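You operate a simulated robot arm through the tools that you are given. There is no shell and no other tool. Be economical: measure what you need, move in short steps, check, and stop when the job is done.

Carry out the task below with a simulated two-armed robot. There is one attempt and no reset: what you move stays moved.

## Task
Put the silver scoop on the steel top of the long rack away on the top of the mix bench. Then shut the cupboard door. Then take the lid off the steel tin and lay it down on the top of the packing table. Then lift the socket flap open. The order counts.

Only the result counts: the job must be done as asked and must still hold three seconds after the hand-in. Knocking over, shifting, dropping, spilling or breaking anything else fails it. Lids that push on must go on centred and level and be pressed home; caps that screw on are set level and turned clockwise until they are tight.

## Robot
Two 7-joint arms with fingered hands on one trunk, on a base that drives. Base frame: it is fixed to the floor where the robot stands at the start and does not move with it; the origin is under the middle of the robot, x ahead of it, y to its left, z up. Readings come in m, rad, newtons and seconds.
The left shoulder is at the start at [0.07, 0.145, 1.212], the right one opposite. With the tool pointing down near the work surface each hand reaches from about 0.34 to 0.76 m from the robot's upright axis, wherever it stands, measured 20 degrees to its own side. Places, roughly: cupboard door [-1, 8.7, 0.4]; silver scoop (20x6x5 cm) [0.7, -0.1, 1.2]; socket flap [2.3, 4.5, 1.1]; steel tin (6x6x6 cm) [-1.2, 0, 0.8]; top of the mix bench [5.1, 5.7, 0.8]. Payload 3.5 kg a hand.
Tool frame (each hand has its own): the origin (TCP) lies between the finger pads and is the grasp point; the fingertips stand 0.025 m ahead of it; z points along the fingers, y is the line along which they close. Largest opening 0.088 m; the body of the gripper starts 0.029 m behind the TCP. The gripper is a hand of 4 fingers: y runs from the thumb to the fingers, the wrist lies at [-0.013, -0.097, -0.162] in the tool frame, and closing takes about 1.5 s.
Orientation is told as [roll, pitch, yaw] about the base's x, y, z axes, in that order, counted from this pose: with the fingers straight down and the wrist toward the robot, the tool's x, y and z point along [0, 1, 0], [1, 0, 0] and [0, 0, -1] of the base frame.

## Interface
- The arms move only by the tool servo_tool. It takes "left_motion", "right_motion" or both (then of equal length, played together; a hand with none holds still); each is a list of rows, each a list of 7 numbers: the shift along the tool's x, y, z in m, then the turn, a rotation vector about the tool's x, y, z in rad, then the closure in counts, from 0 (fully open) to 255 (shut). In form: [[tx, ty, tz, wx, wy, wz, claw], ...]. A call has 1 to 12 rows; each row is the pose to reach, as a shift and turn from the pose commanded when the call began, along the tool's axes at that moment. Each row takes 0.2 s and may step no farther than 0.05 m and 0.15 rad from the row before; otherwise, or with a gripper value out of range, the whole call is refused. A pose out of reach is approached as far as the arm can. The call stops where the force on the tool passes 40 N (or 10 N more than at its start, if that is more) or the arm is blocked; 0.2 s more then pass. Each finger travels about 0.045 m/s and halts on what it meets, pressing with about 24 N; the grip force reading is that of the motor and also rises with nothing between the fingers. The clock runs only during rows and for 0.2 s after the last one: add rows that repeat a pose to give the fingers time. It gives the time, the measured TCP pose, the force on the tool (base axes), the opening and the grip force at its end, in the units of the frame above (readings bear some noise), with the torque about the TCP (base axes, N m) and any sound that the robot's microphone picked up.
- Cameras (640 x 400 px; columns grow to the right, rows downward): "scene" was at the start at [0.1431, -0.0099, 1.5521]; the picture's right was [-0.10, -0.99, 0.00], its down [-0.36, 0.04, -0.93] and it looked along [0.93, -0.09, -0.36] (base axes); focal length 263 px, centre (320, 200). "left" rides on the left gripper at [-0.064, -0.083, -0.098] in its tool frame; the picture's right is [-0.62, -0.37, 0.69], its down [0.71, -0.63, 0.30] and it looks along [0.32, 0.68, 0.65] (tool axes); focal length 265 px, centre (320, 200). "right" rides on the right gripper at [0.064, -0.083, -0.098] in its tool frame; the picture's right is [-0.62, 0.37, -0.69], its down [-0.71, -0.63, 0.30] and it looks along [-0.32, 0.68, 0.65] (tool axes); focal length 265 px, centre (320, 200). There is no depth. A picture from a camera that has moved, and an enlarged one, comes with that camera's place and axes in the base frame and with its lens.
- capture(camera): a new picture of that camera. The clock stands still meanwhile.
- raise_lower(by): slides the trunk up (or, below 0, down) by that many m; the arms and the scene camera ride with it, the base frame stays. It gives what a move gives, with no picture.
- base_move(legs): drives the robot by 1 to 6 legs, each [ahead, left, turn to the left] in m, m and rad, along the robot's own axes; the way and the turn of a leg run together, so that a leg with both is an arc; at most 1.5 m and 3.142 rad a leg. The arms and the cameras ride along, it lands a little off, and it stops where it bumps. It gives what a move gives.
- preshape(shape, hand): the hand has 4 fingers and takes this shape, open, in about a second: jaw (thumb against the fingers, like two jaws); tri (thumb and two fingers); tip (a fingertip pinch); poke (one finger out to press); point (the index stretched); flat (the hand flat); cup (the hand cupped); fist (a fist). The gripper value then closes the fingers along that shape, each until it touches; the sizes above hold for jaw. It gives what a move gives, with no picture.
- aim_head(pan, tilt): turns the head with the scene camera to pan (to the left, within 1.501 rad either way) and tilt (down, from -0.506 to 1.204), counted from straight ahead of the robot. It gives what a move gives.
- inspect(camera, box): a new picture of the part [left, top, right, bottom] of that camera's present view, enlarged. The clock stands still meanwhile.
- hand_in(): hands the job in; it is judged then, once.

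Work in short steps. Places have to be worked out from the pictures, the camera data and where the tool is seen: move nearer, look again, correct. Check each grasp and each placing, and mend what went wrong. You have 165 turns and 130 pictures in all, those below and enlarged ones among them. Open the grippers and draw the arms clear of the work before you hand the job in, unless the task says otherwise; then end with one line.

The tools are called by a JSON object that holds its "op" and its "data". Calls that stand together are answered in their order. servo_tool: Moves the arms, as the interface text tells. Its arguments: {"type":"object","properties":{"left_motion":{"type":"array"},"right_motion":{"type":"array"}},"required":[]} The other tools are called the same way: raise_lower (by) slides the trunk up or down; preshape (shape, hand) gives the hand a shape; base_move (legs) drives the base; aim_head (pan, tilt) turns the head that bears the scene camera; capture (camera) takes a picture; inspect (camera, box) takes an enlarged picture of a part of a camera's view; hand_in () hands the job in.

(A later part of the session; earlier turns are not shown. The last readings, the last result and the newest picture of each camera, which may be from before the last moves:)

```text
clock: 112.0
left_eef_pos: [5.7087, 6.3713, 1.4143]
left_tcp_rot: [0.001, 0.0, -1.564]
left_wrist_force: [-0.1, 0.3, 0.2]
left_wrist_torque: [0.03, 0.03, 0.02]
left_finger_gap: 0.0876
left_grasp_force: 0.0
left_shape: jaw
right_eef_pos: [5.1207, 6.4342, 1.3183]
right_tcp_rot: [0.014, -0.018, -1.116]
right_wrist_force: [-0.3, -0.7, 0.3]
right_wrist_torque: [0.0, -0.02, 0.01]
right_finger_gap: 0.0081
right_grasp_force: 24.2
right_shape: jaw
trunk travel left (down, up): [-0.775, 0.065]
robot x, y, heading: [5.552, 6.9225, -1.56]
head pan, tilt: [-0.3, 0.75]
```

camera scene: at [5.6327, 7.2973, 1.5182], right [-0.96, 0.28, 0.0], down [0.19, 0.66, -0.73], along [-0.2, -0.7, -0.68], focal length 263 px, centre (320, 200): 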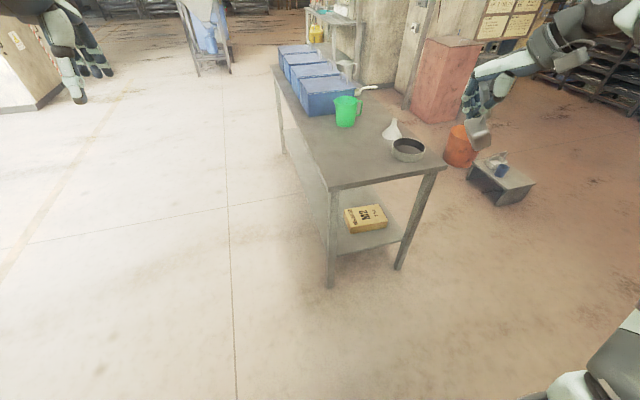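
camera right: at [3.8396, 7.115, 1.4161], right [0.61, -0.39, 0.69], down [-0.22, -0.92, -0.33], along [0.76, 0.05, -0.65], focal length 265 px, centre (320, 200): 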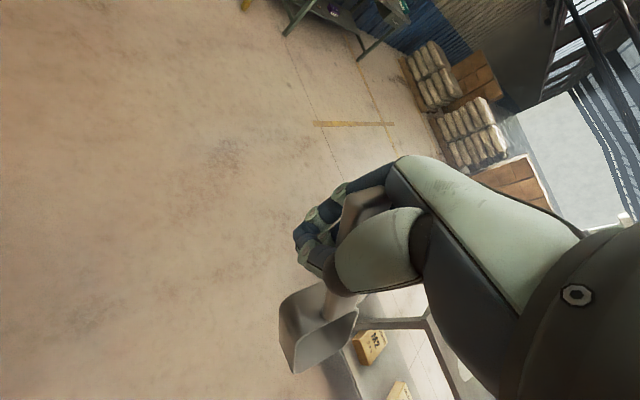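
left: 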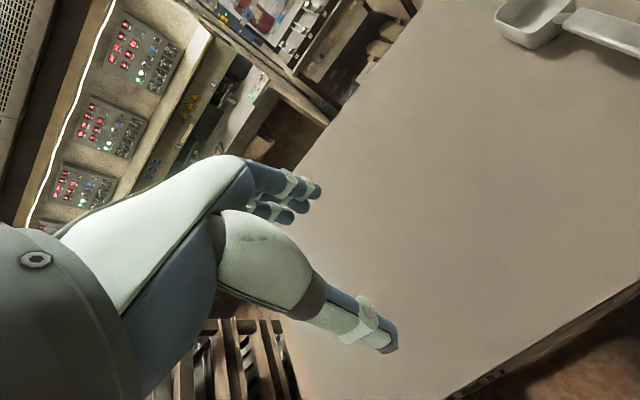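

Next I move the hand over the spot, restore the yaw, lower slightly, and look at how the scoop hangs.

{"op": "servo_tool", "data": {"right_motion": [[0.01, 0.02, 0.02, 0, 0, -0.1, 255], [0.02, 0.045, 0.04, 0, 0, -0.2, 255], [0.03, 0.07, 0.06, 0, 0, -0.3, 255], [0.04, 0.09, 0.07, 0, 0, -0.4, 255], [0.047, 0.106, 0.08, 0, 0, -0.5, 255], [0.047, 0.106, 0.08, 0, 0, -0.5, 255]]}}

{"op": "aim_head", "data": {"pan": -0.5, "tilt": 0.6}}

{"op": "capture", "data": {"camera": "scene"}}

{"op": "capture", "data": {"camera": "right"}}

{"op": "capture", "data": {"camera": "left"}}

```text
clock: 113.4
left_eef_pos: [5.7068, 6.3704, 1.4136]
left_tcp_rot: [0.001, 0.001, -1.564]
left_wrist_force: [0.0, 1.0, -0.2]
left_wrist_torque: [0.0, 0.04, 0.01]
left_finger_gap: 0.0878
left_grasp_force: 0.0
left_shape: jaw
right_eef_pos: [5.213, 6.3561, 1.2406]
right_tcp_rot: [0.006, -0.022, -0.611]
right_wrist_force: [0.5, -0.1, -1.1]
right_wrist_torque: [0.05, 0.02, 0.02]
right_finger_gap: 0.0077
right_grasp_force: 24.2
right_shape: jaw
trunk travel left (down, up): [-0.775, 0.065]
robot x, y, heading: [5.55, 6.9204, -1.562]
head pan, tilt: [-0.3, 0.75]
```

```text
clock: 114.1
left_eef_pos: [5.7087, 6.3708, 1.4134]
left_tcp_rot: [-0.001, 0.003, -1.563]
left_wrist_force: [0.4, 0.4, 0.4]
left_wrist_torque: [-0.01, -0.01, -0.01]
left_finger_gap: 0.0879
left_grasp_force: 0.1
left_shape: jaw
right_eef_pos: [5.2121, 6.3561, 1.2412]
right_tcp_rot: [0.007, -0.024, -0.615]
right_wrist_force: [0.3, -0.4, -1.4]
right_wrist_torque: [0.04, -0.01, -0.01]
right_finger_gap: 0.0077
right_grasp_force: 23.6
right_shape: jaw
trunk travel left (down, up): [-0.775, 0.065]
robot x, y, heading: [5.5521, 6.9193, -1.559]
head pan, tilt: [-0.499, 0.6]
```

```text
100 pictures are left
camera scene: at [5.5117, 6.7931, 1.531], right [-0.88, 0.47, 0.0], down [0.27, 0.5, -0.82], along [-0.39, -0.73, -0.57], focal length 263 px, centre (320, 200)
```

scene: 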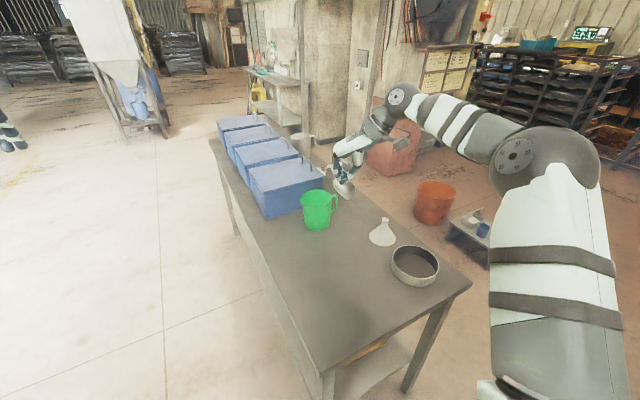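

```text
99 pictures are left
camera right: at [5.1793, 6.4585, 1.3387], right [-0.07, -0.71, 0.7], down [-0.92, -0.22, -0.32], along [0.39, -0.66, -0.64], focal length 265 px, centre (320, 200)
```

right: 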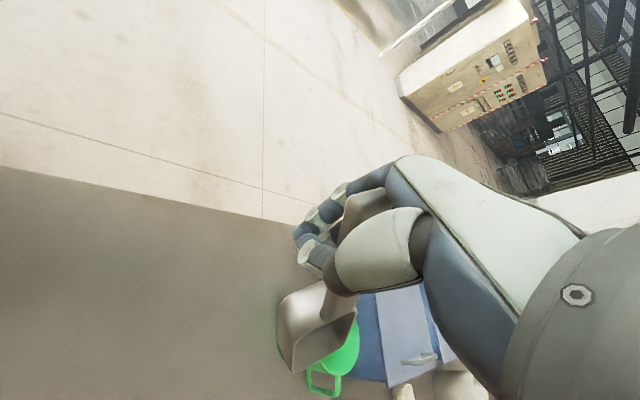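

```text
98 pictures are left
camera left: at [5.6434, 6.4546, 1.5125], right [-0.62, 0.36, -0.69], down [0.71, 0.64, -0.3], along [0.33, -0.68, -0.65], focal length 265 px, centre (320, 200)
```

left: 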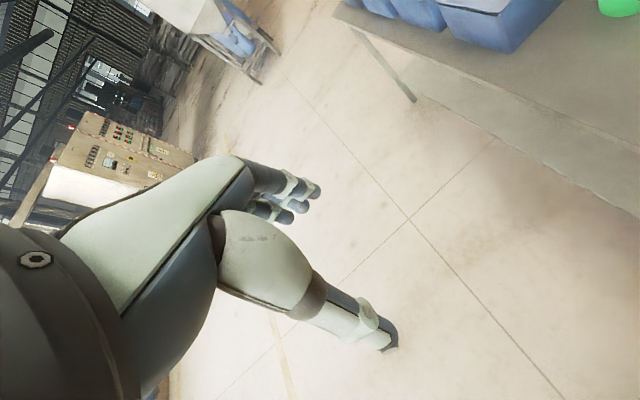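

{"op": "inspect", "data": {"camera": "scene", "box": [310, 80, 430, 210]}}

{"op": "inspect", "data": {"camera": "right", "box": [240, 160, 480, 400]}}

```text
3.08 times, centred on (370, 145) of scene
camera zoom: at [5.5117, 6.7931, 1.531], right [-0.88, 0.47, 0.0], down [0.27, 0.5, -0.82], along [-0.39, -0.73, -0.57], focal length 810 px, centre (166, 369)
```

zoom: 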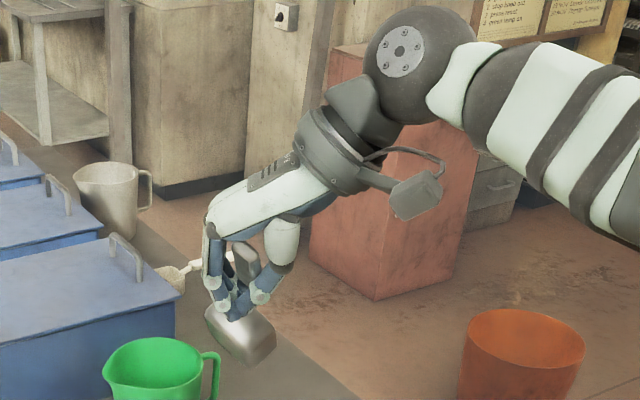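

```text
1.67 times, centred on (360, 280) of right
camera zoom: at [5.1793, 6.4585, 1.3387], right [-0.07, -0.71, 0.7], down [-0.92, -0.22, -0.32], along [0.39, -0.66, -0.64], focal length 442 px, centre (253, 67)
```

zoom: 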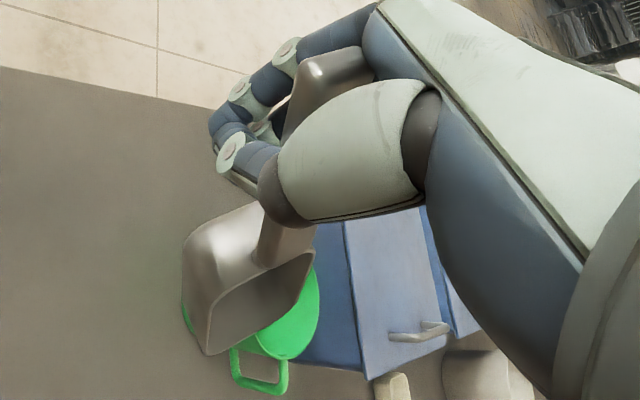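

The scoop hangs about 45° bowl-down. I'll lower the trunk so the bowl nears the bench, then press gently to let contact level it in the grip.

{"op": "raise_lower", "data": {"by": -0.26}}

{"op": "aim_head", "data": {"pan": -0.5, "tilt": 0.7}}

{"op": "capture", "data": {"camera": "scene"}}

{"op": "inspect", "data": {"camera": "right", "box": [160, 160, 400, 400]}}

```text
clock: 116.8
left_eef_pos: [5.7083, 6.3702, 1.1534]
left_tcp_rot: [-0.001, 0.001, -1.563]
left_wrist_force: [-0.2, 0.2, -0.1]
left_wrist_torque: [-0.06, -0.02, 0.02]
left_finger_gap: 0.0878
left_grasp_force: 0.1
left_shape: jaw
right_eef_pos: [5.2113, 6.357, 0.9816]
right_tcp_rot: [0.008, -0.023, -0.614]
right_wrist_force: [-0.4, -0.6, -0.7]
right_wrist_torque: [-0.01, 0.01, -0.03]
right_finger_gap: 0.0077
right_grasp_force: 24.1
right_shape: jaw
trunk travel left (down, up): [-0.515, 0.325]
robot x, y, heading: [5.5579, 6.9177, -1.56]
head pan, tilt: [-0.499, 0.6]
```

```text
clock: 117.4
left_eef_pos: [5.7082, 6.3696, 1.1532]
left_tcp_rot: [0.0, 0.001, -1.563]
left_wrist_force: [-0.4, 0.6, 0.0]
left_wrist_torque: [0.01, 0.0, -0.01]
left_finger_gap: 0.0878
left_grasp_force: 0.2
left_shape: jaw
right_eef_pos: [5.2117, 6.3556, 0.9804]
right_tcp_rot: [0.007, -0.023, -0.613]
right_wrist_force: [0.4, 0.4, -1.0]
right_wrist_torque: [0.07, -0.04, -0.01]
right_finger_gap: 0.0081
right_grasp_force: 23.9
right_shape: jaw
trunk travel left (down, up): [-0.515, 0.325]
robot x, y, heading: [5.5519, 6.9201, -1.566]
head pan, tilt: [-0.499, 0.7]
```

```text
95 pictures are left
camera scene: at [5.5133, 6.7958, 1.2624], right [-0.88, 0.47, 0.0], down [0.3, 0.57, -0.77], along [-0.36, -0.67, -0.64], focal length 263 px, centre (320, 200)
```

scene: 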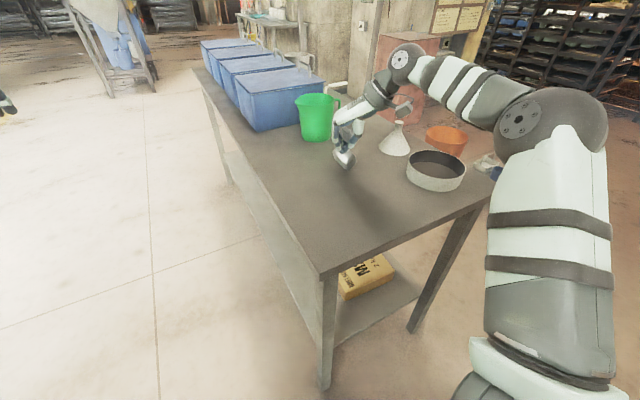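

```text
1.67 times, centred on (280, 280) of right
camera zoom: at [5.1793, 6.4583, 1.0786], right [-0.07, -0.71, 0.7], down [-0.92, -0.22, -0.32], along [0.39, -0.66, -0.64], focal length 442 px, centre (387, 67)
```

zoom: 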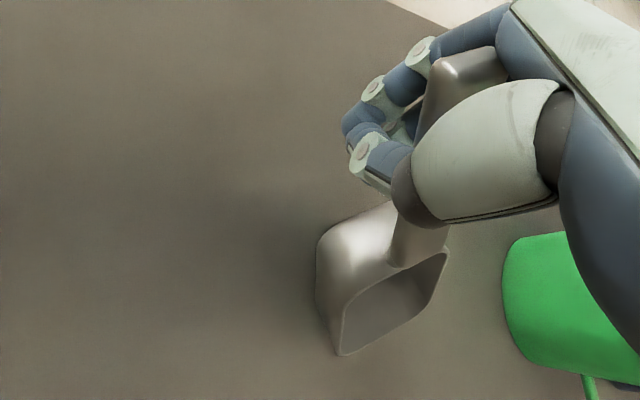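

Clear of everything. I lower in small steps, watching the force.

{"op": "servo_tool", "data": {"right_motion": [[0, 0, 0.01, 0, 0, 0, 255], [0, 0, 0.02, 0, 0, 0, 255], [0, 0, 0.03, 0, 0, 0, 255], [0, 0, 0.04, 0, 0, 0, 255]]}}

{"op": "inspect", "data": {"camera": "scene", "box": [280, 80, 440, 220]}}

```text
clock: 118.4
left_eef_pos: [5.7078, 6.371, 1.153]
left_tcp_rot: [-0.001, 0.001, -1.563]
left_wrist_force: [0.3, -0.9, -0.1]
left_wrist_torque: [-0.02, -0.01, -0.02]
left_finger_gap: 0.088
left_grasp_force: 0.1
left_shape: jaw
right_eef_pos: [5.2141, 6.3564, 0.9409]
right_tcp_rot: [0.008, -0.02, -0.615]
right_wrist_force: [-0.5, -0.2, -0.5]
right_wrist_torque: [0.01, 0.02, 0.0]
right_finger_gap: 0.0077
right_grasp_force: 23.7
right_shape: jaw
trunk travel left (down, up): [-0.515, 0.325]
robot x, y, heading: [5.5522, 6.9187, -1.563]
head pan, tilt: [-0.499, 0.7]
```

```text
2.86 times, centred on (360, 150) of scene
camera zoom: at [5.5133, 6.7958, 1.2624], right [-0.88, 0.47, 0.0], down [0.3, 0.57, -0.76], along [-0.36, -0.67, -0.64], focal length 752 px, centre (206, 343)
```

zoom: 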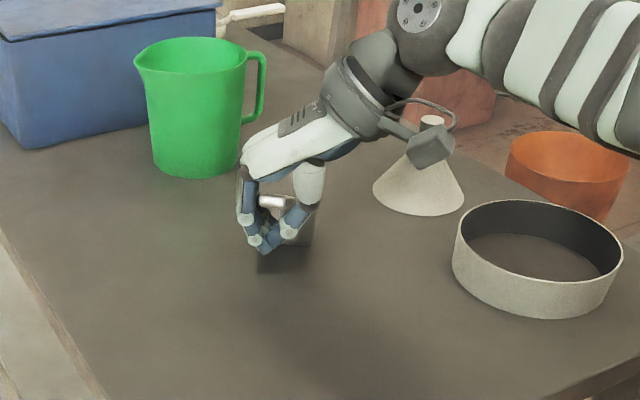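

{"op": "servo_tool", "data": {"right_motion": [[0, 0, 0.01, 0, 0, 0, 255], [0, 0, 0.02, 0, 0, 0, 255], [0, 0, 0.03, 0, 0, 0, 255], [0, 0, 0.03, 0, 0, 0, 255]]}}

{"op": "inspect", "data": {"camera": "scene", "box": [310, 110, 400, 180]}}

{"op": "inspect", "data": {"camera": "right", "box": [160, 160, 400, 400]}}

```text
clock: 119.4
left_eef_pos: [5.7064, 6.3701, 1.154]
left_tcp_rot: [0.0, 0.004, -1.562]
left_wrist_force: [0.1, -0.6, 0.1]
left_wrist_torque: [0.01, -0.02, 0.0]
left_finger_gap: 0.0879
left_grasp_force: 0.1
left_shape: jaw
right_eef_pos: [5.2139, 6.3563, 0.9114]
right_tcp_rot: [0.008, -0.022, -0.615]
right_wrist_force: [0.4, 0.2, 0.0]
right_wrist_torque: [0.01, 0.01, -0.01]
right_finger_gap: 0.0078
right_grasp_force: 24.1
right_shape: jaw
trunk travel left (down, up): [-0.515, 0.325]
robot x, y, heading: [5.5541, 6.9205, -1.561]
head pan, tilt: [-0.499, 0.7]
```

```text
5.71 times, centred on (355, 145) of scene
camera zoom: at [5.5134, 6.796, 1.2624], right [-0.88, 0.47, 0.0], down [0.3, 0.57, -0.76], along [-0.36, -0.67, -0.64], focal length 1504 px, centre (120, 514)
```

zoom: 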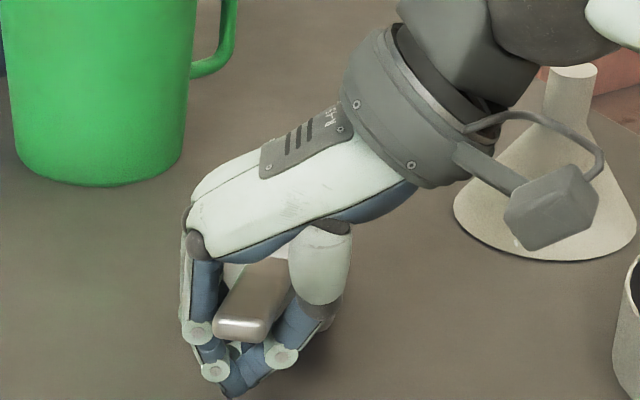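

```text
1.67 times, centred on (280, 280) of right
camera zoom: at [5.1804, 6.458, 1.0082], right [-0.07, -0.71, 0.7], down [-0.92, -0.22, -0.32], along [0.39, -0.66, -0.64], focal length 442 px, centre (387, 67)
```

zoom: 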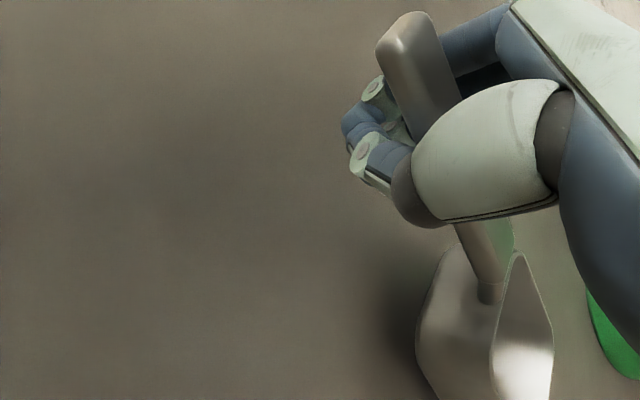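

The contact is levelling the scoop nicely. I continue down gently.

{"op": "servo_tool", "data": {"right_motion": [[0, 0, 0.008, 0, 0, 0, 255], [0, 0, 0.016, 0, 0, 0, 255], [0, 0, 0.024, 0, 0, 0, 255], [0, 0, 0.024, 0, 0, 0, 255]]}}

{"op": "inspect", "data": {"camera": "scene", "box": [310, 110, 400, 180]}}

{"op": "inspect", "data": {"camera": "right", "box": [160, 160, 400, 400]}}

```text
clock: 120.4
left_eef_pos: [5.7081, 6.3696, 1.1543]
left_tcp_rot: [0.0, 0.002, -1.563]
left_wrist_force: [-0.5, 1.3, 0.6]
left_wrist_torque: [-0.01, -0.01, 0.01]
left_finger_gap: 0.0878
left_grasp_force: 0.0
left_shape: jaw
right_eef_pos: [5.2123, 6.3555, 0.8869]
right_tcp_rot: [0.007, -0.02, -0.615]
right_wrist_force: [-0.2, 0.4, -1.1]
right_wrist_torque: [0.03, -0.02, 0.01]
right_finger_gap: 0.0079
right_grasp_force: 24.0
right_shape: jaw
trunk travel left (down, up): [-0.515, 0.325]
robot x, y, heading: [5.5523, 6.9211, -1.566]
head pan, tilt: [-0.499, 0.7]
```

```text
5.71 times, centred on (355, 145) of scene
camera zoom: at [5.5134, 6.796, 1.2624], right [-0.88, 0.47, 0.0], down [0.3, 0.57, -0.76], along [-0.36, -0.67, -0.64], focal length 1504 px, centre (120, 514)
```

zoom: 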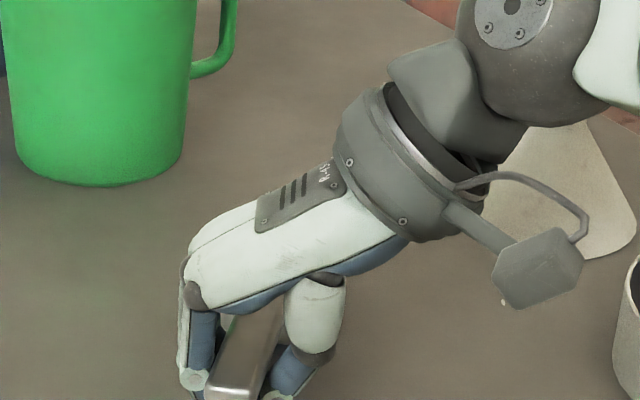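

```text
1.67 times, centred on (280, 280) of right
camera zoom: at [5.1805, 6.4575, 0.9846], right [-0.07, -0.71, 0.7], down [-0.92, -0.22, -0.32], along [0.39, -0.66, -0.64], focal length 442 px, centre (387, 67)
```

zoom: 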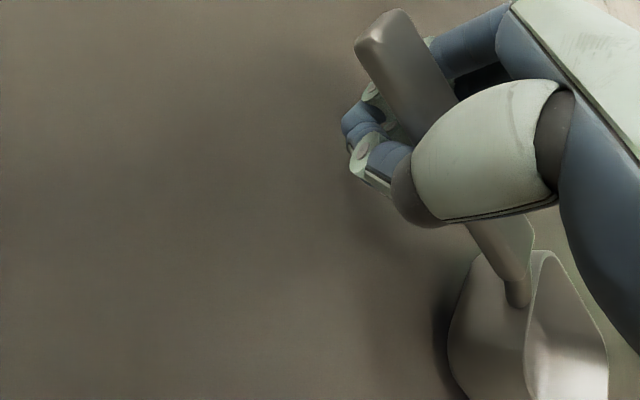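

{"op": "servo_tool", "data": {"right_motion": [[0, 0, 0.007, 0, 0, 0, 255], [0, 0, 0.014, 0, 0, 0, 255], [0, 0, 0.014, 0, 0, 0, 255]]}}

{"op": "inspect", "data": {"camera": "scene", "box": [300, 120, 400, 200]}}

{"op": "capture", "data": {"camera": "right"}}

```text
clock: 121.2
left_eef_pos: [5.7086, 6.37, 1.1541]
left_tcp_rot: [-0.001, 0.002, -1.565]
left_wrist_force: [-0.2, -0.1, 1.2]
left_wrist_torque: [0.01, -0.01, -0.02]
left_finger_gap: 0.0879
left_grasp_force: 0.0
left_shape: jaw
right_eef_pos: [5.2135, 6.3552, 0.8739]
right_tcp_rot: [0.006, -0.023, -0.613]
right_wrist_force: [-0.9, -0.7, 4.0]
right_wrist_torque: [-0.02, 0.0, -0.01]
right_finger_gap: 0.0078
right_grasp_force: 23.9
right_shape: jaw
trunk travel left (down, up): [-0.515, 0.325]
robot x, y, heading: [5.5559, 6.9249, -1.565]
head pan, tilt: [-0.499, 0.7]
```

```text
5.00 times, centred on (350, 160) of scene
camera zoom: at [5.5136, 6.7963, 1.2625], right [-0.88, 0.47, 0.0], down [0.3, 0.57, -0.77], along [-0.36, -0.67, -0.64], focal length 1316 px, centre (170, 400)
```

zoom: 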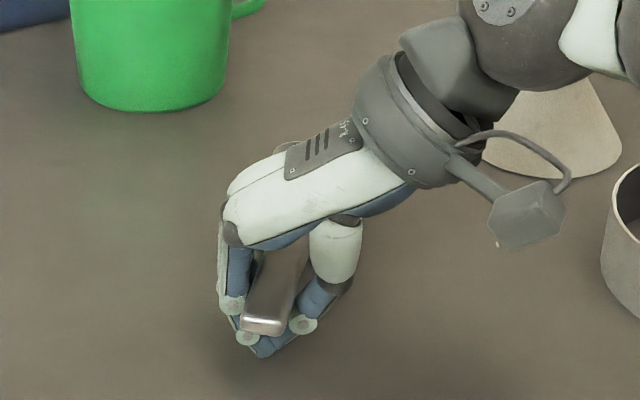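

```text
87 pictures are left
camera right: at [5.1818, 6.4578, 0.9712], right [-0.07, -0.71, 0.7], down [-0.92, -0.22, -0.32], along [0.39, -0.67, -0.64], focal length 265 px, centre (320, 200)
```

right: 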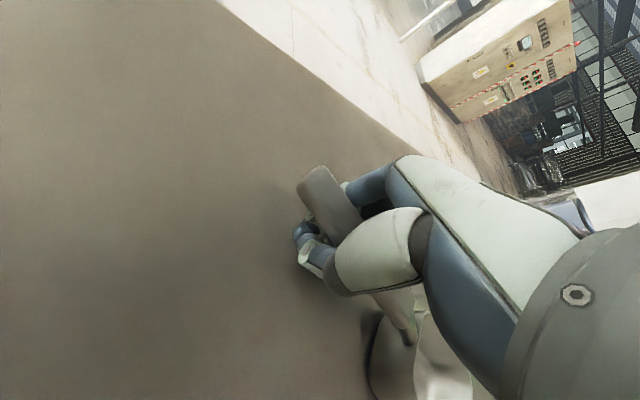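

{"op": "servo_tool", "data": {"right_motion": [[0, 0, 0.005, 0, 0, 0, 255], [0, 0, 0.01, 0, 0, 0, 255], [0, 0, 0.01, 0, 0, 0, 255]]}}

{"op": "capture", "data": {"camera": "right"}}

```text
clock: 122.0
left_eef_pos: [5.7096, 6.3734, 1.154]
left_tcp_rot: [0.001, 0.001, -1.564]
left_wrist_force: [-1.0, -0.2, -0.3]
left_wrist_torque: [0.02, -0.07, 0.01]
left_finger_gap: 0.0879
left_grasp_force: 0.0
left_shape: jaw
right_eef_pos: [5.2162, 6.3532, 0.873]
right_tcp_rot: [-0.015, -0.038, -0.611]
right_wrist_force: [1.9, 2.7, 16.3]
right_wrist_torque: [0.15, -0.2, 0.02]
right_finger_gap: 0.0082
right_grasp_force: 23.7
right_shape: jaw
trunk travel left (down, up): [-0.515, 0.325]
robot x, y, heading: [5.5565, 6.9213, -1.562]
head pan, tilt: [-0.499, 0.7]
stopped in row 3 (right hand): the force on the tool passed its limit at 41 N (the readings are from after the stop); the commanded pose is now the measured one
```

```text
86 pictures are left
camera right: at [5.1841, 6.4575, 0.9675], right [-0.07, -0.69, 0.72], down [-0.92, -0.23, -0.32], along [0.39, -0.68, -0.62], focal length 265 px, centre (320, 200)
```

right: 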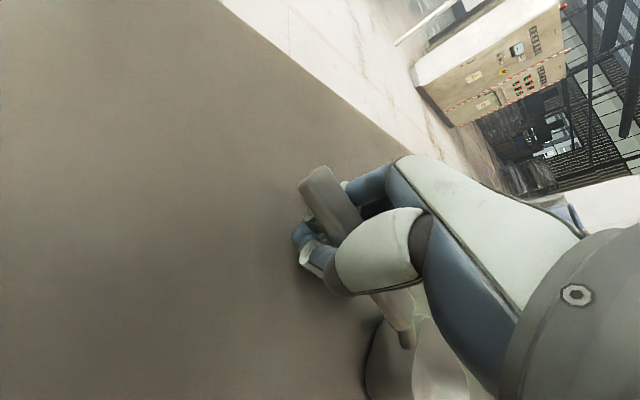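

The fingertips touch the bench (top ≈0.848) and the scoop is nearly level, with its bowl resting on the bench. I relieve the pressure slightly and open slowly so it settles flat.

{"op": "servo_tool", "data": {"right_motion": [[0, 0, -0.004, 0, 0, 0, 255], [0, 0, -0.004, 0, 0, 0, 240], [0, 0, -0.004, 0, 0, 0, 230], [0, 0, -0.004, 0, 0, 0, 222], [0, 0, -0.004, 0, 0, 0, 214], [0, 0, -0.004, 0, 0, 0, 206], [0, 0, -0.004, 0, 0, 0, 200], [0, 0, -0.004, 0, 0, 0, 190], [0, 0, -0.004, 0, 0, 0, 180]]}}

{"op": "capture", "data": {"camera": "right"}}

{"op": "inspect", "data": {"camera": "scene", "box": [300, 120, 400, 200]}}

```text
clock: 124.0
left_eef_pos: [5.7098, 6.3722, 1.1544]
left_tcp_rot: [0.001, -0.001, -1.564]
left_wrist_force: [0.6, -0.2, 1.2]
left_wrist_torque: [0.0, 0.02, 0.01]
left_finger_gap: 0.0877
left_grasp_force: 0.1
left_shape: jaw
right_eef_pos: [5.215, 6.3538, 0.8749]
right_tcp_rot: [-0.013, -0.033, -0.613]
right_wrist_force: [-0.2, -1.3, 16.4]
right_wrist_torque: [0.02, -0.02, -0.01]
right_finger_gap: 0.0246
right_grasp_force: 0.0
right_shape: jaw
trunk travel left (down, up): [-0.515, 0.325]
robot x, y, heading: [5.5532, 6.9221, -1.563]
head pan, tilt: [-0.499, 0.7]
```

```text
85 pictures are left
camera right: at [5.1837, 6.4576, 0.9701], right [-0.07, -0.7, 0.71], down [-0.92, -0.23, -0.32], along [0.39, -0.68, -0.63], focal length 265 px, centre (320, 200)
```

right: 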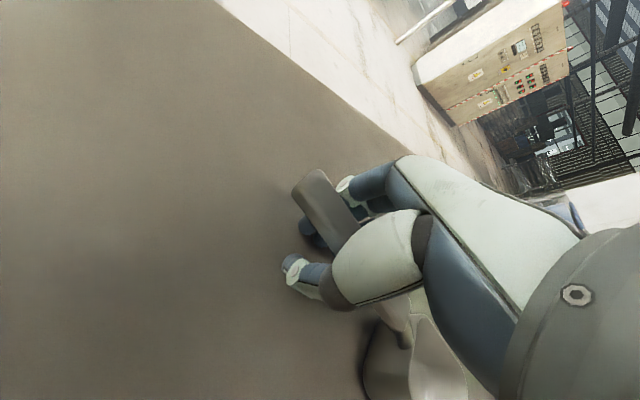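

```text
5.00 times, centred on (350, 160) of scene
camera zoom: at [5.5149, 6.798, 1.2628], right [-0.88, 0.47, 0.0], down [0.3, 0.57, -0.77], along [-0.36, -0.68, -0.64], focal length 1316 px, centre (170, 400)
```

zoom: 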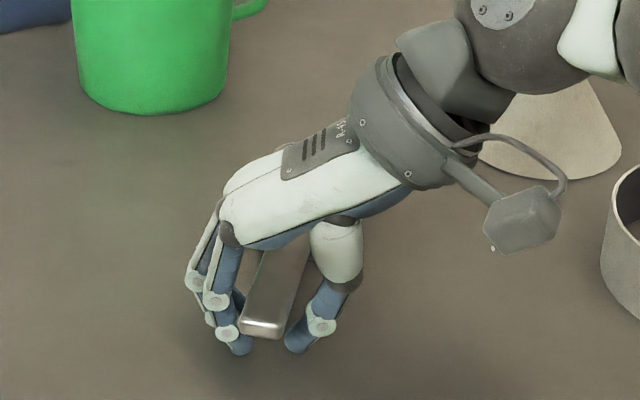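

Now I open fully and lift.

{"op": "servo_tool", "data": {"right_motion": [[0, 0, -0.003, 0, 0, 0, 130], [0, 0, -0.005, 0, 0, 0, 60], [0, 0, -0.005, 0, 0, 0, 0], [0, 0, -0.005, 0, 0, 0, 0], [0, 0, -0.005, 0, 0, 0, 0], [0, 0, -0.005, 0, 0, 0, 0]]}}

{"op": "servo_tool", "data": {"right_motion": [[0, 0, -0.02, 0, 0, 0, 0], [0, 0, -0.05, 0, 0, 0, 0], [0, 0, -0.09, 0, 0, 0, 0], [0, 0, -0.12, 0, 0, 0, 0]]}}

{"op": "capture", "data": {"camera": "scene"}}

{"op": "capture", "data": {"camera": "right"}}

```text
clock: 125.4
left_eef_pos: [5.709, 6.3703, 1.1528]
left_tcp_rot: [0.0, 0.001, -1.566]
left_wrist_force: [-0.6, -0.2, -0.9]
left_wrist_torque: [0.0, 0.02, 0.02]
left_finger_gap: 0.088
left_grasp_force: 0.1
left_shape: jaw
right_eef_pos: [5.2153, 6.3514, 0.8769]
right_tcp_rot: [-0.006, -0.031, -0.613]
right_wrist_force: [-0.2, 0.1, 0.6]
right_wrist_torque: [0.0, 0.02, 0.0]
right_finger_gap: 0.0877
right_grasp_force: 0.1
right_shape: jaw
trunk travel left (down, up): [-0.515, 0.325]
robot x, y, heading: [5.5525, 6.9213, -1.56]
head pan, tilt: [-0.499, 0.7]
```

```text
clock: 126.4
left_eef_pos: [5.7081, 6.3695, 1.1535]
left_tcp_rot: [0.001, 0.002, -1.563]
left_wrist_force: [-0.1, 0.1, 0.3]
left_wrist_torque: [-0.04, -0.03, 0.01]
left_finger_gap: 0.0878
left_grasp_force: 0.0
left_shape: jaw
right_eef_pos: [5.2132, 6.3545, 0.9983]
right_tcp_rot: [-0.008, -0.032, -0.614]
right_wrist_force: [-0.7, -0.2, 0.0]
right_wrist_torque: [0.01, -0.01, -0.01]
right_finger_gap: 0.0875
right_grasp_force: 0.2
right_shape: jaw
trunk travel left (down, up): [-0.515, 0.325]
robot x, y, heading: [5.553, 6.921, -1.562]
head pan, tilt: [-0.499, 0.7]
```

```text
83 pictures are left
camera scene: at [5.5135, 6.7961, 1.2624], right [-0.88, 0.47, 0.0], down [0.3, 0.57, -0.77], along [-0.36, -0.67, -0.64], focal length 263 px, centre (320, 200)
```

scene: 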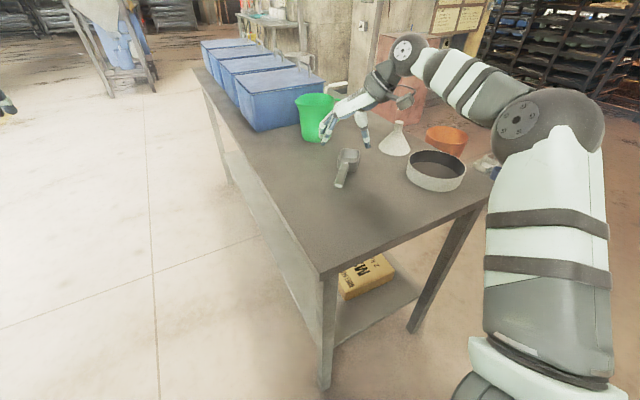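

```text
82 pictures are left
camera right: at [5.1798, 6.4584, 1.0932], right [-0.07, -0.7, 0.71], down [-0.92, -0.23, -0.32], along [0.39, -0.67, -0.63], focal length 265 px, centre (320, 200)
```

right: 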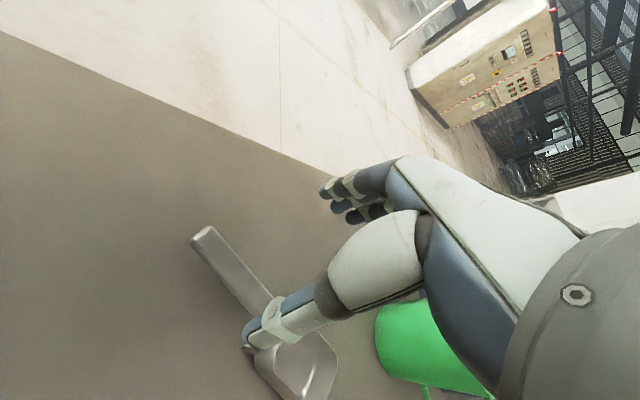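

The scoop lies flat on the bench. I raise the trunk, relax the wrist, back off, and head back west toward the cupboard.

{"op": "raise_lower", "data": {"by": 0.26}}

{"op": "servo_tool", "data": {"right_motion": [[0, -0.03, 0, 0, 0, 0.12, 0], [0, -0.06, 0, 0, 0, 0.24, 0], [0, -0.1, 0, 0, 0, 0.36, 0], [0, -0.13, -0.02, 0, 0, 0.5, 0]]}}

{"op": "base_move", "data": {"legs": [[-0.5, 0, 0], [0, 0, -1.575], [1.45, 0, 0], [1.45, 0, 0], [1.45, 0, 0]]}}

{"op": "aim_head", "data": {"pan": -0.2, "tilt": 0.5}}

{"op": "capture", "data": {"camera": "scene"}}

```text
clock: 129.1
left_eef_pos: [5.7081, 6.3704, 1.4134]
left_tcp_rot: [0.0, 0.001, -1.566]
left_wrist_force: [0.1, -0.1, 0.5]
left_wrist_torque: [0.0, 0.01, -0.01]
left_finger_gap: 0.0878
left_grasp_force: 0.0
left_shape: jaw
right_eef_pos: [5.2129, 6.3555, 1.258]
right_tcp_rot: [-0.009, -0.033, -0.614]
right_wrist_force: [0.7, -0.1, 0.7]
right_wrist_torque: [0.02, 0.01, 0.01]
right_finger_gap: 0.0879
right_grasp_force: 0.0
right_shape: jaw
trunk travel left (down, up): [-0.775, 0.065]
robot x, y, heading: [5.551, 6.9197, -1.561]
head pan, tilt: [-0.499, 0.7]
```

```text
clock: 130.1
left_eef_pos: [5.7083, 6.3725, 1.416]
left_tcp_rot: [-0.001, 0.0, -1.563]
left_wrist_force: [0.2, 0.4, 0.6]
left_wrist_torque: [-0.01, 0.0, 0.01]
left_finger_gap: 0.0878
left_grasp_force: 0.0
left_shape: jaw
right_eef_pos: [5.1047, 6.4335, 1.2751]
right_tcp_rot: [0.01, -0.033, -1.115]
right_wrist_force: [-0.1, -0.1, 0.3]
right_wrist_torque: [-0.03, -0.04, -0.01]
right_finger_gap: 0.0876
right_grasp_force: 0.0
right_shape: jaw
trunk travel left (down, up): [-0.775, 0.065]
robot x, y, heading: [5.5507, 6.9221, -1.568]
head pan, tilt: [-0.499, 0.7]
```

```text
clock: 154.8
left_eef_pos: [1.1855, 7.2821, 1.4147]
left_tcp_rot: [0.001, -0.004, 3.034]
left_wrist_force: [-0.8, -0.8, 0.1]
left_wrist_torque: [0.14, 0.0, -0.03]
left_finger_gap: 0.0882
left_grasp_force: 0.0
left_shape: jaw
right_eef_pos: [1.3181, 7.8743, 1.2707]
right_tcp_rot: [0.007, -0.036, -2.803]
right_wrist_force: [-0.3, -1.8, 1.2]
right_wrist_torque: [0.13, -0.02, 0.01]
right_finger_gap: 0.0879
right_grasp_force: 0.2
right_shape: jaw
trunk travel left (down, up): [-0.775, 0.065]
robot x, y, heading: [1.7449, 7.3642, 3.031]
head pan, tilt: [-0.499, 0.7]
stopped in leg 5: the robot was blocked; the commanded pose is now the measured one
```

```text
clock: 155.6
left_eef_pos: [1.1826, 7.3024, 1.4145]
left_tcp_rot: [0.019, 0.001, 3.03]
left_wrist_force: [-0.7, 0.3, 0.3]
left_wrist_torque: [0.01, 0.0, 0.03]
left_finger_gap: 0.0879
left_grasp_force: 0.1
left_shape: jaw
right_eef_pos: [1.3162, 7.8922, 1.2615]
right_tcp_rot: [0.024, -0.037, -2.805]
right_wrist_force: [0.0, -0.1, 0.0]
right_wrist_torque: [0.04, -0.06, -0.02]
right_finger_gap: 0.0878
right_grasp_force: 0.0
right_shape: jaw
trunk travel left (down, up): [-0.775, 0.065]
robot x, y, heading: [1.7472, 7.3654, 3.032]
head pan, tilt: [-0.201, 0.499]
```

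```text
81 pictures are left
camera scene: at [1.6095, 7.399, 1.54], right [0.31, 0.95, 0.0], down [0.46, -0.15, -0.88], along [-0.83, 0.27, -0.48], focal length 263 px, centre (320, 200)
```

scene: 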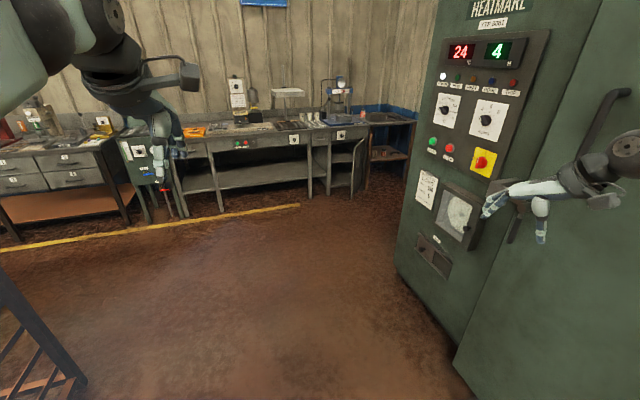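

The base was blocked, so I check what it touched on the right.

{"op": "aim_head", "data": {"pan": -1.3, "tilt": 0.5}}

{"op": "capture", "data": {"camera": "scene"}}

{"op": "aim_head", "data": {"pan": 1.0, "tilt": 0.9}}

{"op": "capture", "data": {"camera": "scene"}}

```text
clock: 156.9
left_eef_pos: [1.184, 7.3045, 1.4147]
left_tcp_rot: [0.02, -0.003, 3.03]
left_wrist_force: [-0.3, 0.4, -0.8]
left_wrist_torque: [-0.01, 0.03, 0.03]
left_finger_gap: 0.0877
left_grasp_force: 0.0
left_shape: jaw
right_eef_pos: [1.3167, 7.8939, 1.2614]
right_tcp_rot: [0.025, -0.038, -2.806]
right_wrist_force: [0.3, -0.1, -0.9]
right_wrist_torque: [0.04, 0.0, 0.05]
right_finger_gap: 0.0877
right_grasp_force: 0.1
right_shape: jaw
trunk travel left (down, up): [-0.775, 0.065]
robot x, y, heading: [1.7496, 7.3657, 3.03]
head pan, tilt: [-1.3, 0.499]
```

```text
80 pictures are left
camera scene: at [1.6827, 7.4625, 1.5401], right [0.99, 0.16, 0.0], down [0.08, -0.47, -0.88], along [-0.14, 0.87, -0.48], focal length 263 px, centre (320, 200)
```

scene: 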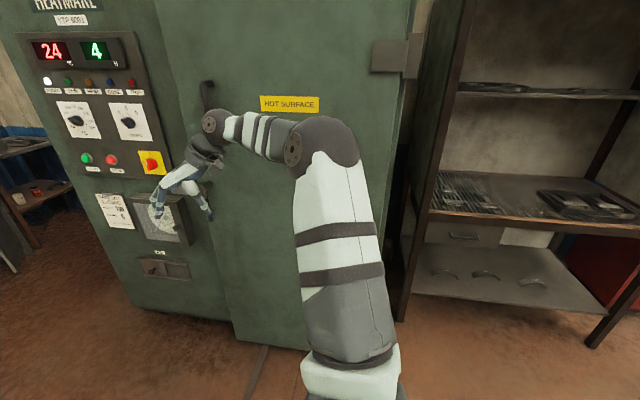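

```text
clock: 159.1
left_eef_pos: [1.1848, 7.3036, 1.4153]
left_tcp_rot: [0.02, -0.002, 3.029]
left_wrist_force: [0.2, -0.9, -0.1]
left_wrist_torque: [-0.01, 0.01, -0.01]
left_finger_gap: 0.0878
left_grasp_force: 0.1
left_shape: jaw
right_eef_pos: [1.3162, 7.8933, 1.2615]
right_tcp_rot: [0.024, -0.04, -2.804]
right_wrist_force: [-0.2, 0.8, 0.1]
right_wrist_torque: [-0.03, 0.0, 0.02]
right_finger_gap: 0.0881
right_grasp_force: 0.2
right_shape: jaw
trunk travel left (down, up): [-0.775, 0.065]
robot x, y, heading: [1.7472, 7.3695, 3.029]
head pan, tilt: [1.0, 0.901]
```

```text
79 pictures are left
camera scene: at [1.6499, 7.3133, 1.5063], right [-0.78, 0.63, 0.0], down [0.49, 0.61, -0.62], along [-0.39, -0.48, -0.78], focal length 263 px, centre (320, 200)
```

scene: 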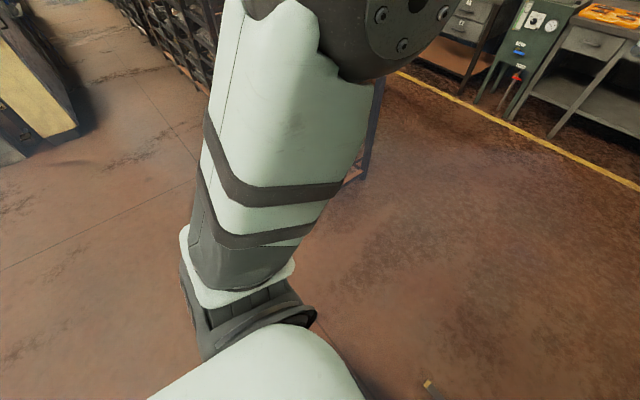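

The right forearm touched the fixed oven cabinet; nothing seems displaced. I strafe left away from it, straighten up, and drive past to about x 0, y 7.1.

{"op": "base_move", "data": {"legs": [[0.03, 0.3, 0.11], [1.45, 0, 0], [0.35, 0, 0]]}}

{"op": "aim_head", "data": {"pan": -0.7, "tilt": 0.55}}

{"op": "capture", "data": {"camera": "scene"}}

```text
clock: 169.8
left_eef_pos: [-0.6519, 6.9492, 1.4155]
left_tcp_rot: [0.019, -0.005, 3.138]
left_wrist_force: [0.1, 0.2, 0.3]
left_wrist_torque: [0.03, -0.01, -0.01]
left_finger_gap: 0.0875
left_grasp_force: 0.0
left_shape: jaw
right_eef_pos: [-0.5835, 7.5483, 1.2614]
right_tcp_rot: [0.023, -0.04, -2.698]
right_wrist_force: [-0.5, 0.3, 0.2]
right_wrist_torque: [0.02, 0.02, -0.05]
right_finger_gap: 0.0879
right_grasp_force: 0.2
right_shape: jaw
trunk travel left (down, up): [-0.775, 0.065]
robot x, y, heading: [-0.1031, 7.0734, 3.134]
head pan, tilt: [1.0, 0.901]
```

```text
clock: 171.6
left_eef_pos: [-0.6533, 6.95, 1.4149]
left_tcp_rot: [0.018, -0.003, 3.138]
left_wrist_force: [-1.5, 0.3, -0.7]
left_wrist_torque: [0.01, 0.02, -0.02]
left_finger_gap: 0.0876
left_grasp_force: 0.1
left_shape: jaw
right_eef_pos: [-0.5862, 7.551, 1.2615]
right_tcp_rot: [0.025, -0.04, -2.699]
right_wrist_force: [-0.2, -0.4, -0.5]
right_wrist_torque: [0.01, -0.01, 0.0]
right_finger_gap: 0.0876
right_grasp_force: 0.1
right_shape: jaw
trunk travel left (down, up): [-0.775, 0.065]
robot x, y, heading: [-0.1008, 7.0717, 3.138]
head pan, tilt: [-0.7, 0.55]
```

```text
78 pictures are left
camera scene: at [-0.2196, 7.1307, 1.5356], right [0.65, 0.76, 0.0], down [0.4, -0.34, -0.85], along [-0.65, 0.55, -0.52], focal length 263 px, centre (320, 200)
```

scene: 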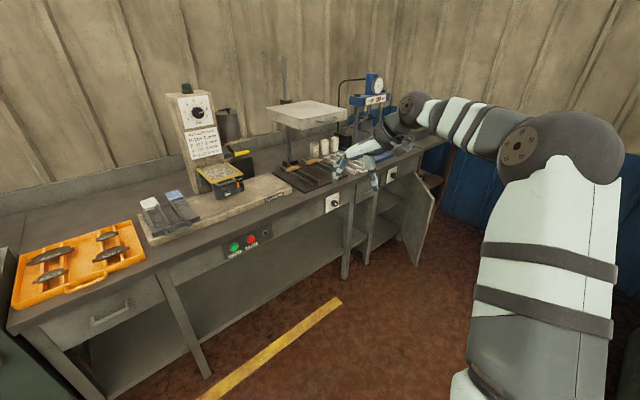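

The open door's outer top corner is near [-0.81,8.56,0.70]. I move to about (-0.3,7.75) and look closely.

{"op": "base_move", "data": {"legs": [[0.2, -0.7, 0]]}}

{"op": "raise_lower", "data": {"by": -0.3}}

{"op": "aim_head", "data": {"pan": -0.9, "tilt": 0.6}}

{"op": "capture", "data": {"camera": "scene"}}

```text
clock: 175.5
left_eef_pos: [-0.8486, 7.6532, 1.4151]
left_tcp_rot: [0.018, -0.002, 3.136]
left_wrist_force: [0.3, 0.2, 0.0]
left_wrist_torque: [0.0, -0.02, -0.01]
left_finger_gap: 0.0878
left_grasp_force: 0.1
left_shape: jaw
right_eef_pos: [-0.7776, 8.253, 1.2618]
right_tcp_rot: [0.023, -0.039, -2.699]
right_wrist_force: [-0.2, 0.3, -0.9]
right_wrist_torque: [-0.02, -0.01, -0.03]
right_finger_gap: 0.088
right_grasp_force: 0.1
right_shape: jaw
trunk travel left (down, up): [-0.775, 0.065]
robot x, y, heading: [-0.297, 7.78, 3.134]
head pan, tilt: [-0.7, 0.55]
```

```text
clock: 178.5
left_eef_pos: [-0.8479, 7.6553, 1.1152]
left_tcp_rot: [0.019, -0.001, 3.137]
left_wrist_force: [-1.2, 0.3, 0.4]
left_wrist_torque: [0.04, 0.01, 0.02]
left_finger_gap: 0.0878
left_grasp_force: 0.0
left_shape: jaw
right_eef_pos: [-0.7772, 8.2549, 0.9618]
right_tcp_rot: [0.024, -0.04, -2.7]
right_wrist_force: [-0.3, 0.0, -0.5]
right_wrist_torque: [-0.01, 0.0, 0.01]
right_finger_gap: 0.0878
right_grasp_force: 0.0
right_shape: jaw
trunk travel left (down, up): [-0.475, 0.365]
robot x, y, heading: [-0.2964, 7.7753, 3.138]
head pan, tilt: [-0.7, 0.55]
```

```text
clock: 179.2
left_eef_pos: [-0.8484, 7.6542, 1.1153]
left_tcp_rot: [0.017, -0.002, 3.135]
left_wrist_force: [-0.1, -0.3, -0.4]
left_wrist_torque: [-0.03, -0.04, 0.05]
left_finger_gap: 0.088
left_grasp_force: 0.0
left_shape: jaw
right_eef_pos: [-0.777, 8.254, 0.9615]
right_tcp_rot: [0.024, -0.041, -2.7]
right_wrist_force: [-0.6, 0.2, -0.7]
right_wrist_torque: [0.0, -0.02, -0.01]
right_finger_gap: 0.0879
right_grasp_force: 0.1
right_shape: jaw
trunk travel left (down, up): [-0.475, 0.365]
robot x, y, heading: [-0.2939, 7.7768, 3.137]
head pan, tilt: [-0.901, 0.6]
```

```text
77 pictures are left
camera scene: at [-0.3994, 7.8454, 1.2311], right [0.79, 0.62, 0.0], down [0.35, -0.44, -0.83], along [-0.51, 0.65, -0.56], focal length 263 px, centre (320, 200)
```

scene: 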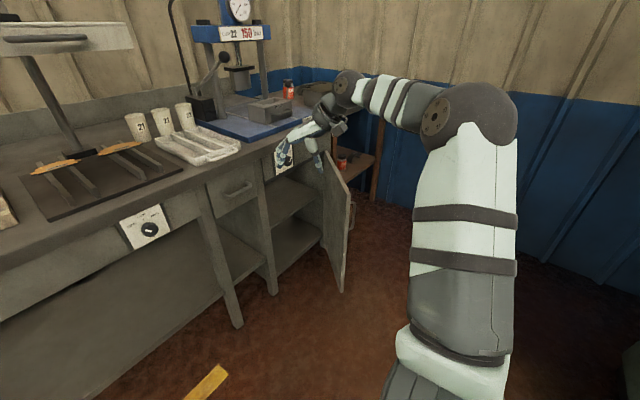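

The door spans from its hinge at [-1.08,8.73] to its outer edge at [-0.81,8.55], z 0.15–0.74, open about 56°. I'll push its outer face with the closed right hand, fingers forward: shift right, retract the left hand, and square the right hand's yaw.

{"op": "base_move", "data": {"legs": [[-0.05, -0.35, 0]]}}

{"op": "servo_tool", "data": {"left_motion": [[0, -0.04, 0, 0, 0, 0, 0], [0, -0.08, 0, 0, 0, 0, 0], [0, -0.12, 0, 0, 0, 0, 0], [0, -0.12, 0, 0, 0, 0, 0]], "right_motion": [[0, 0, 0, 0, 0, 0.12, 80], [0, 0, 0, 0, 0, 0.24, 160], [0, 0, 0, 0, 0, 0.36, 255], [0, 0, 0, 0, 0, 0.446, 255]]}}

```text
clock: 181.5
left_eef_pos: [-0.7958, 8.0003, 1.1145]
left_tcp_rot: [0.019, -0.003, 3.138]
left_wrist_force: [-0.3, 0.8, 0.2]
left_wrist_torque: [0.01, 0.0, 0.01]
left_finger_gap: 0.0878
left_grasp_force: 0.1
left_shape: jaw
right_eef_pos: [-0.7254, 8.6006, 0.9615]
right_tcp_rot: [0.025, -0.041, -2.698]
right_wrist_force: [-0.2, 0.6, -0.3]
right_wrist_torque: [0.01, 0.02, -0.02]
right_finger_gap: 0.088
right_grasp_force: 0.0
right_shape: jaw
trunk travel left (down, up): [-0.475, 0.365]
robot x, y, heading: [-0.2423, 8.1219, 3.136]
head pan, tilt: [-0.901, 0.6]
```

```text
clock: 182.5
left_eef_pos: [-0.6738, 7.9992, 1.1144]
left_tcp_rot: [0.019, -0.001, 3.137]
left_wrist_force: [-0.2, -0.4, 0.7]
left_wrist_torque: [-0.02, -0.02, 0.01]
left_finger_gap: 0.0877
left_grasp_force: 0.1
left_shape: jaw
left hand out of reach, approached as far as the arm can: row 1
right_eef_pos: [-0.7277, 8.6, 0.9602]
right_tcp_rot: [0.039, -0.023, 3.135]
right_wrist_force: [0.1, 0.8, 0.3]
right_wrist_torque: [-0.03, 0.02, -0.02]
right_finger_gap: 0.003
right_grasp_force: 0.1
right_shape: jaw
trunk travel left (down, up): [-0.475, 0.365]
robot x, y, heading: [-0.244, 8.1199, 3.136]
head pan, tilt: [-0.901, 0.6]
```

Now I pitch the right hand so its fingers point forward.

{"op": "servo_tool", "data": {"right_motion": [[0, 0, 0, -0.14, 0, 0, 255], [0, 0, 0, -0.28, 0, 0, 255], [0, 0, 0, -0.42, 0, 0, 255], [0, 0, 0, -0.56, 0, 0, 255], [0, 0, 0, -0.7, 0, 0, 255], [0, 0, 0, -0.84, 0, 0, 255], [0, 0, 0, -0.98, 0, 0, 255], [0, 0, 0, -1.12, 0, 0, 255], [0, 0, 0, -1.26, 0, 0, 255], [0, 0, 0, -1.4, 0, 0, 255], [0, 0, 0, -1.4, 0, 0, 255]]}}

{"op": "capture", "data": {"camera": "scene"}}

```text
clock: 184.9
left_eef_pos: [-0.6724, 7.9969, 1.1144]
left_tcp_rot: [0.016, -0.002, 3.138]
left_wrist_force: [0.1, -0.4, 1.0]
left_wrist_torque: [0.01, 0.0, -0.01]
left_finger_gap: 0.0875
left_grasp_force: 0.1
left_shape: jaw
right_eef_pos: [-0.7275, 8.5986, 0.9636]
right_tcp_rot: [0.254, -1.422, 2.889]
right_wrist_force: [-0.1, -0.1, -0.2]
right_wrist_torque: [0.01, -0.02, -0.01]
right_finger_gap: 0.0
right_grasp_force: 23.8
right_shape: jaw
trunk travel left (down, up): [-0.475, 0.365]
robot x, y, heading: [-0.2424, 8.1221, 3.138]
head pan, tilt: [-0.901, 0.6]
```

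```text
76 pictures are left
camera scene: at [-0.3471, 8.191, 1.2311], right [0.79, 0.62, 0.0], down [0.35, -0.44, -0.83], along [-0.51, 0.65, -0.56], focal length 263 px, centre (320, 200)
```

scene: 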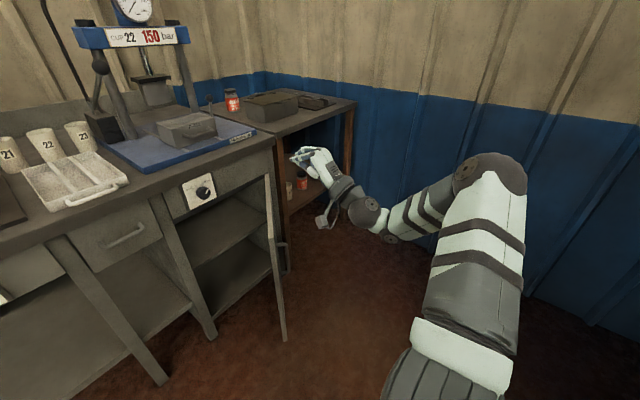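

The hand now points forward, above and in front of the door's outer face. I lower the trunk to bring it to mid-door height.

{"op": "raise_lower", "data": {"by": -0.42}}

{"op": "capture", "data": {"camera": "scene"}}

{"op": "capture", "data": {"camera": "right"}}

```text
refused: -0.42 is not a number from -0.4 to 0.4
```

```text
75 pictures are left
camera scene: at [-0.3471, 8.191, 1.2311], right [0.79, 0.62, 0.0], down [0.35, -0.44, -0.83], along [-0.51, 0.65, -0.56], focal length 263 px, centre (320, 200)
```

scene: 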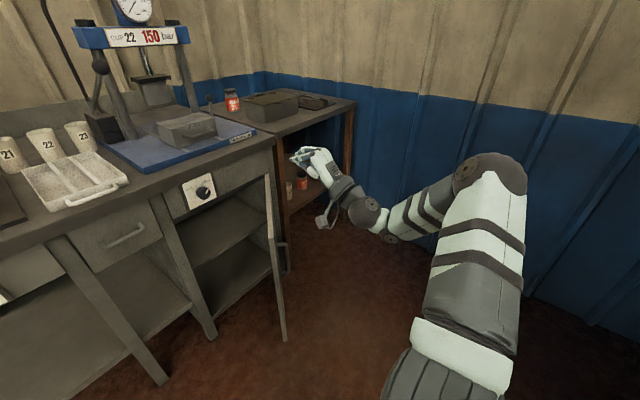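

```text
74 pictures are left
camera right: at [-0.6165, 8.5325, 0.8968], right [0.63, 0.64, 0.44], down [-0.21, 0.69, -0.69], along [-0.74, 0.35, 0.57], focal length 265 px, centre (320, 200)
```

right: 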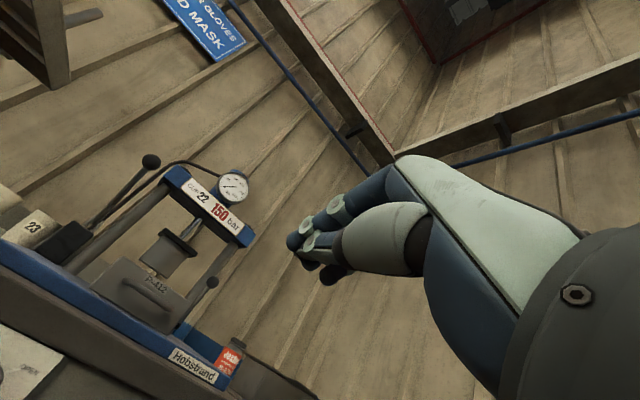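

{"op": "raise_lower", "data": {"by": -0.38}}

{"op": "capture", "data": {"camera": "scene"}}

```text
clock: 188.6
left_eef_pos: [-0.6739, 7.9985, 0.735]
left_tcp_rot: [0.016, -0.001, 3.138]
left_wrist_force: [-0.9, 0.7, -0.5]
left_wrist_torque: [-0.01, 0.02, 0.0]
left_finger_gap: 0.088
left_grasp_force: 0.0
left_shape: jaw
right_eef_pos: [-0.7269, 8.6001, 0.5808]
right_tcp_rot: [0.256, -1.42, 2.882]
right_wrist_force: [-0.1, 0.2, 0.5]
right_wrist_torque: [0.02, 0.04, -0.01]
right_finger_gap: 0.0002
right_grasp_force: 24.2
right_shape: jaw
trunk travel left (down, up): [-0.095, 0.745]
robot x, y, heading: [-0.2453, 8.1223, 3.138]
head pan, tilt: [-0.901, 0.6]
```

```text
73 pictures are left
camera scene: at [-0.347, 8.192, 0.8511], right [0.79, 0.62, 0.0], down [0.35, -0.44, -0.83], along [-0.51, 0.65, -0.57], focal length 263 px, centre (320, 200)
```

scene: 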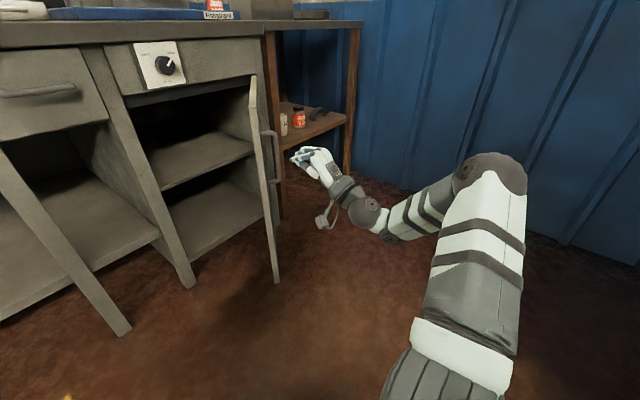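

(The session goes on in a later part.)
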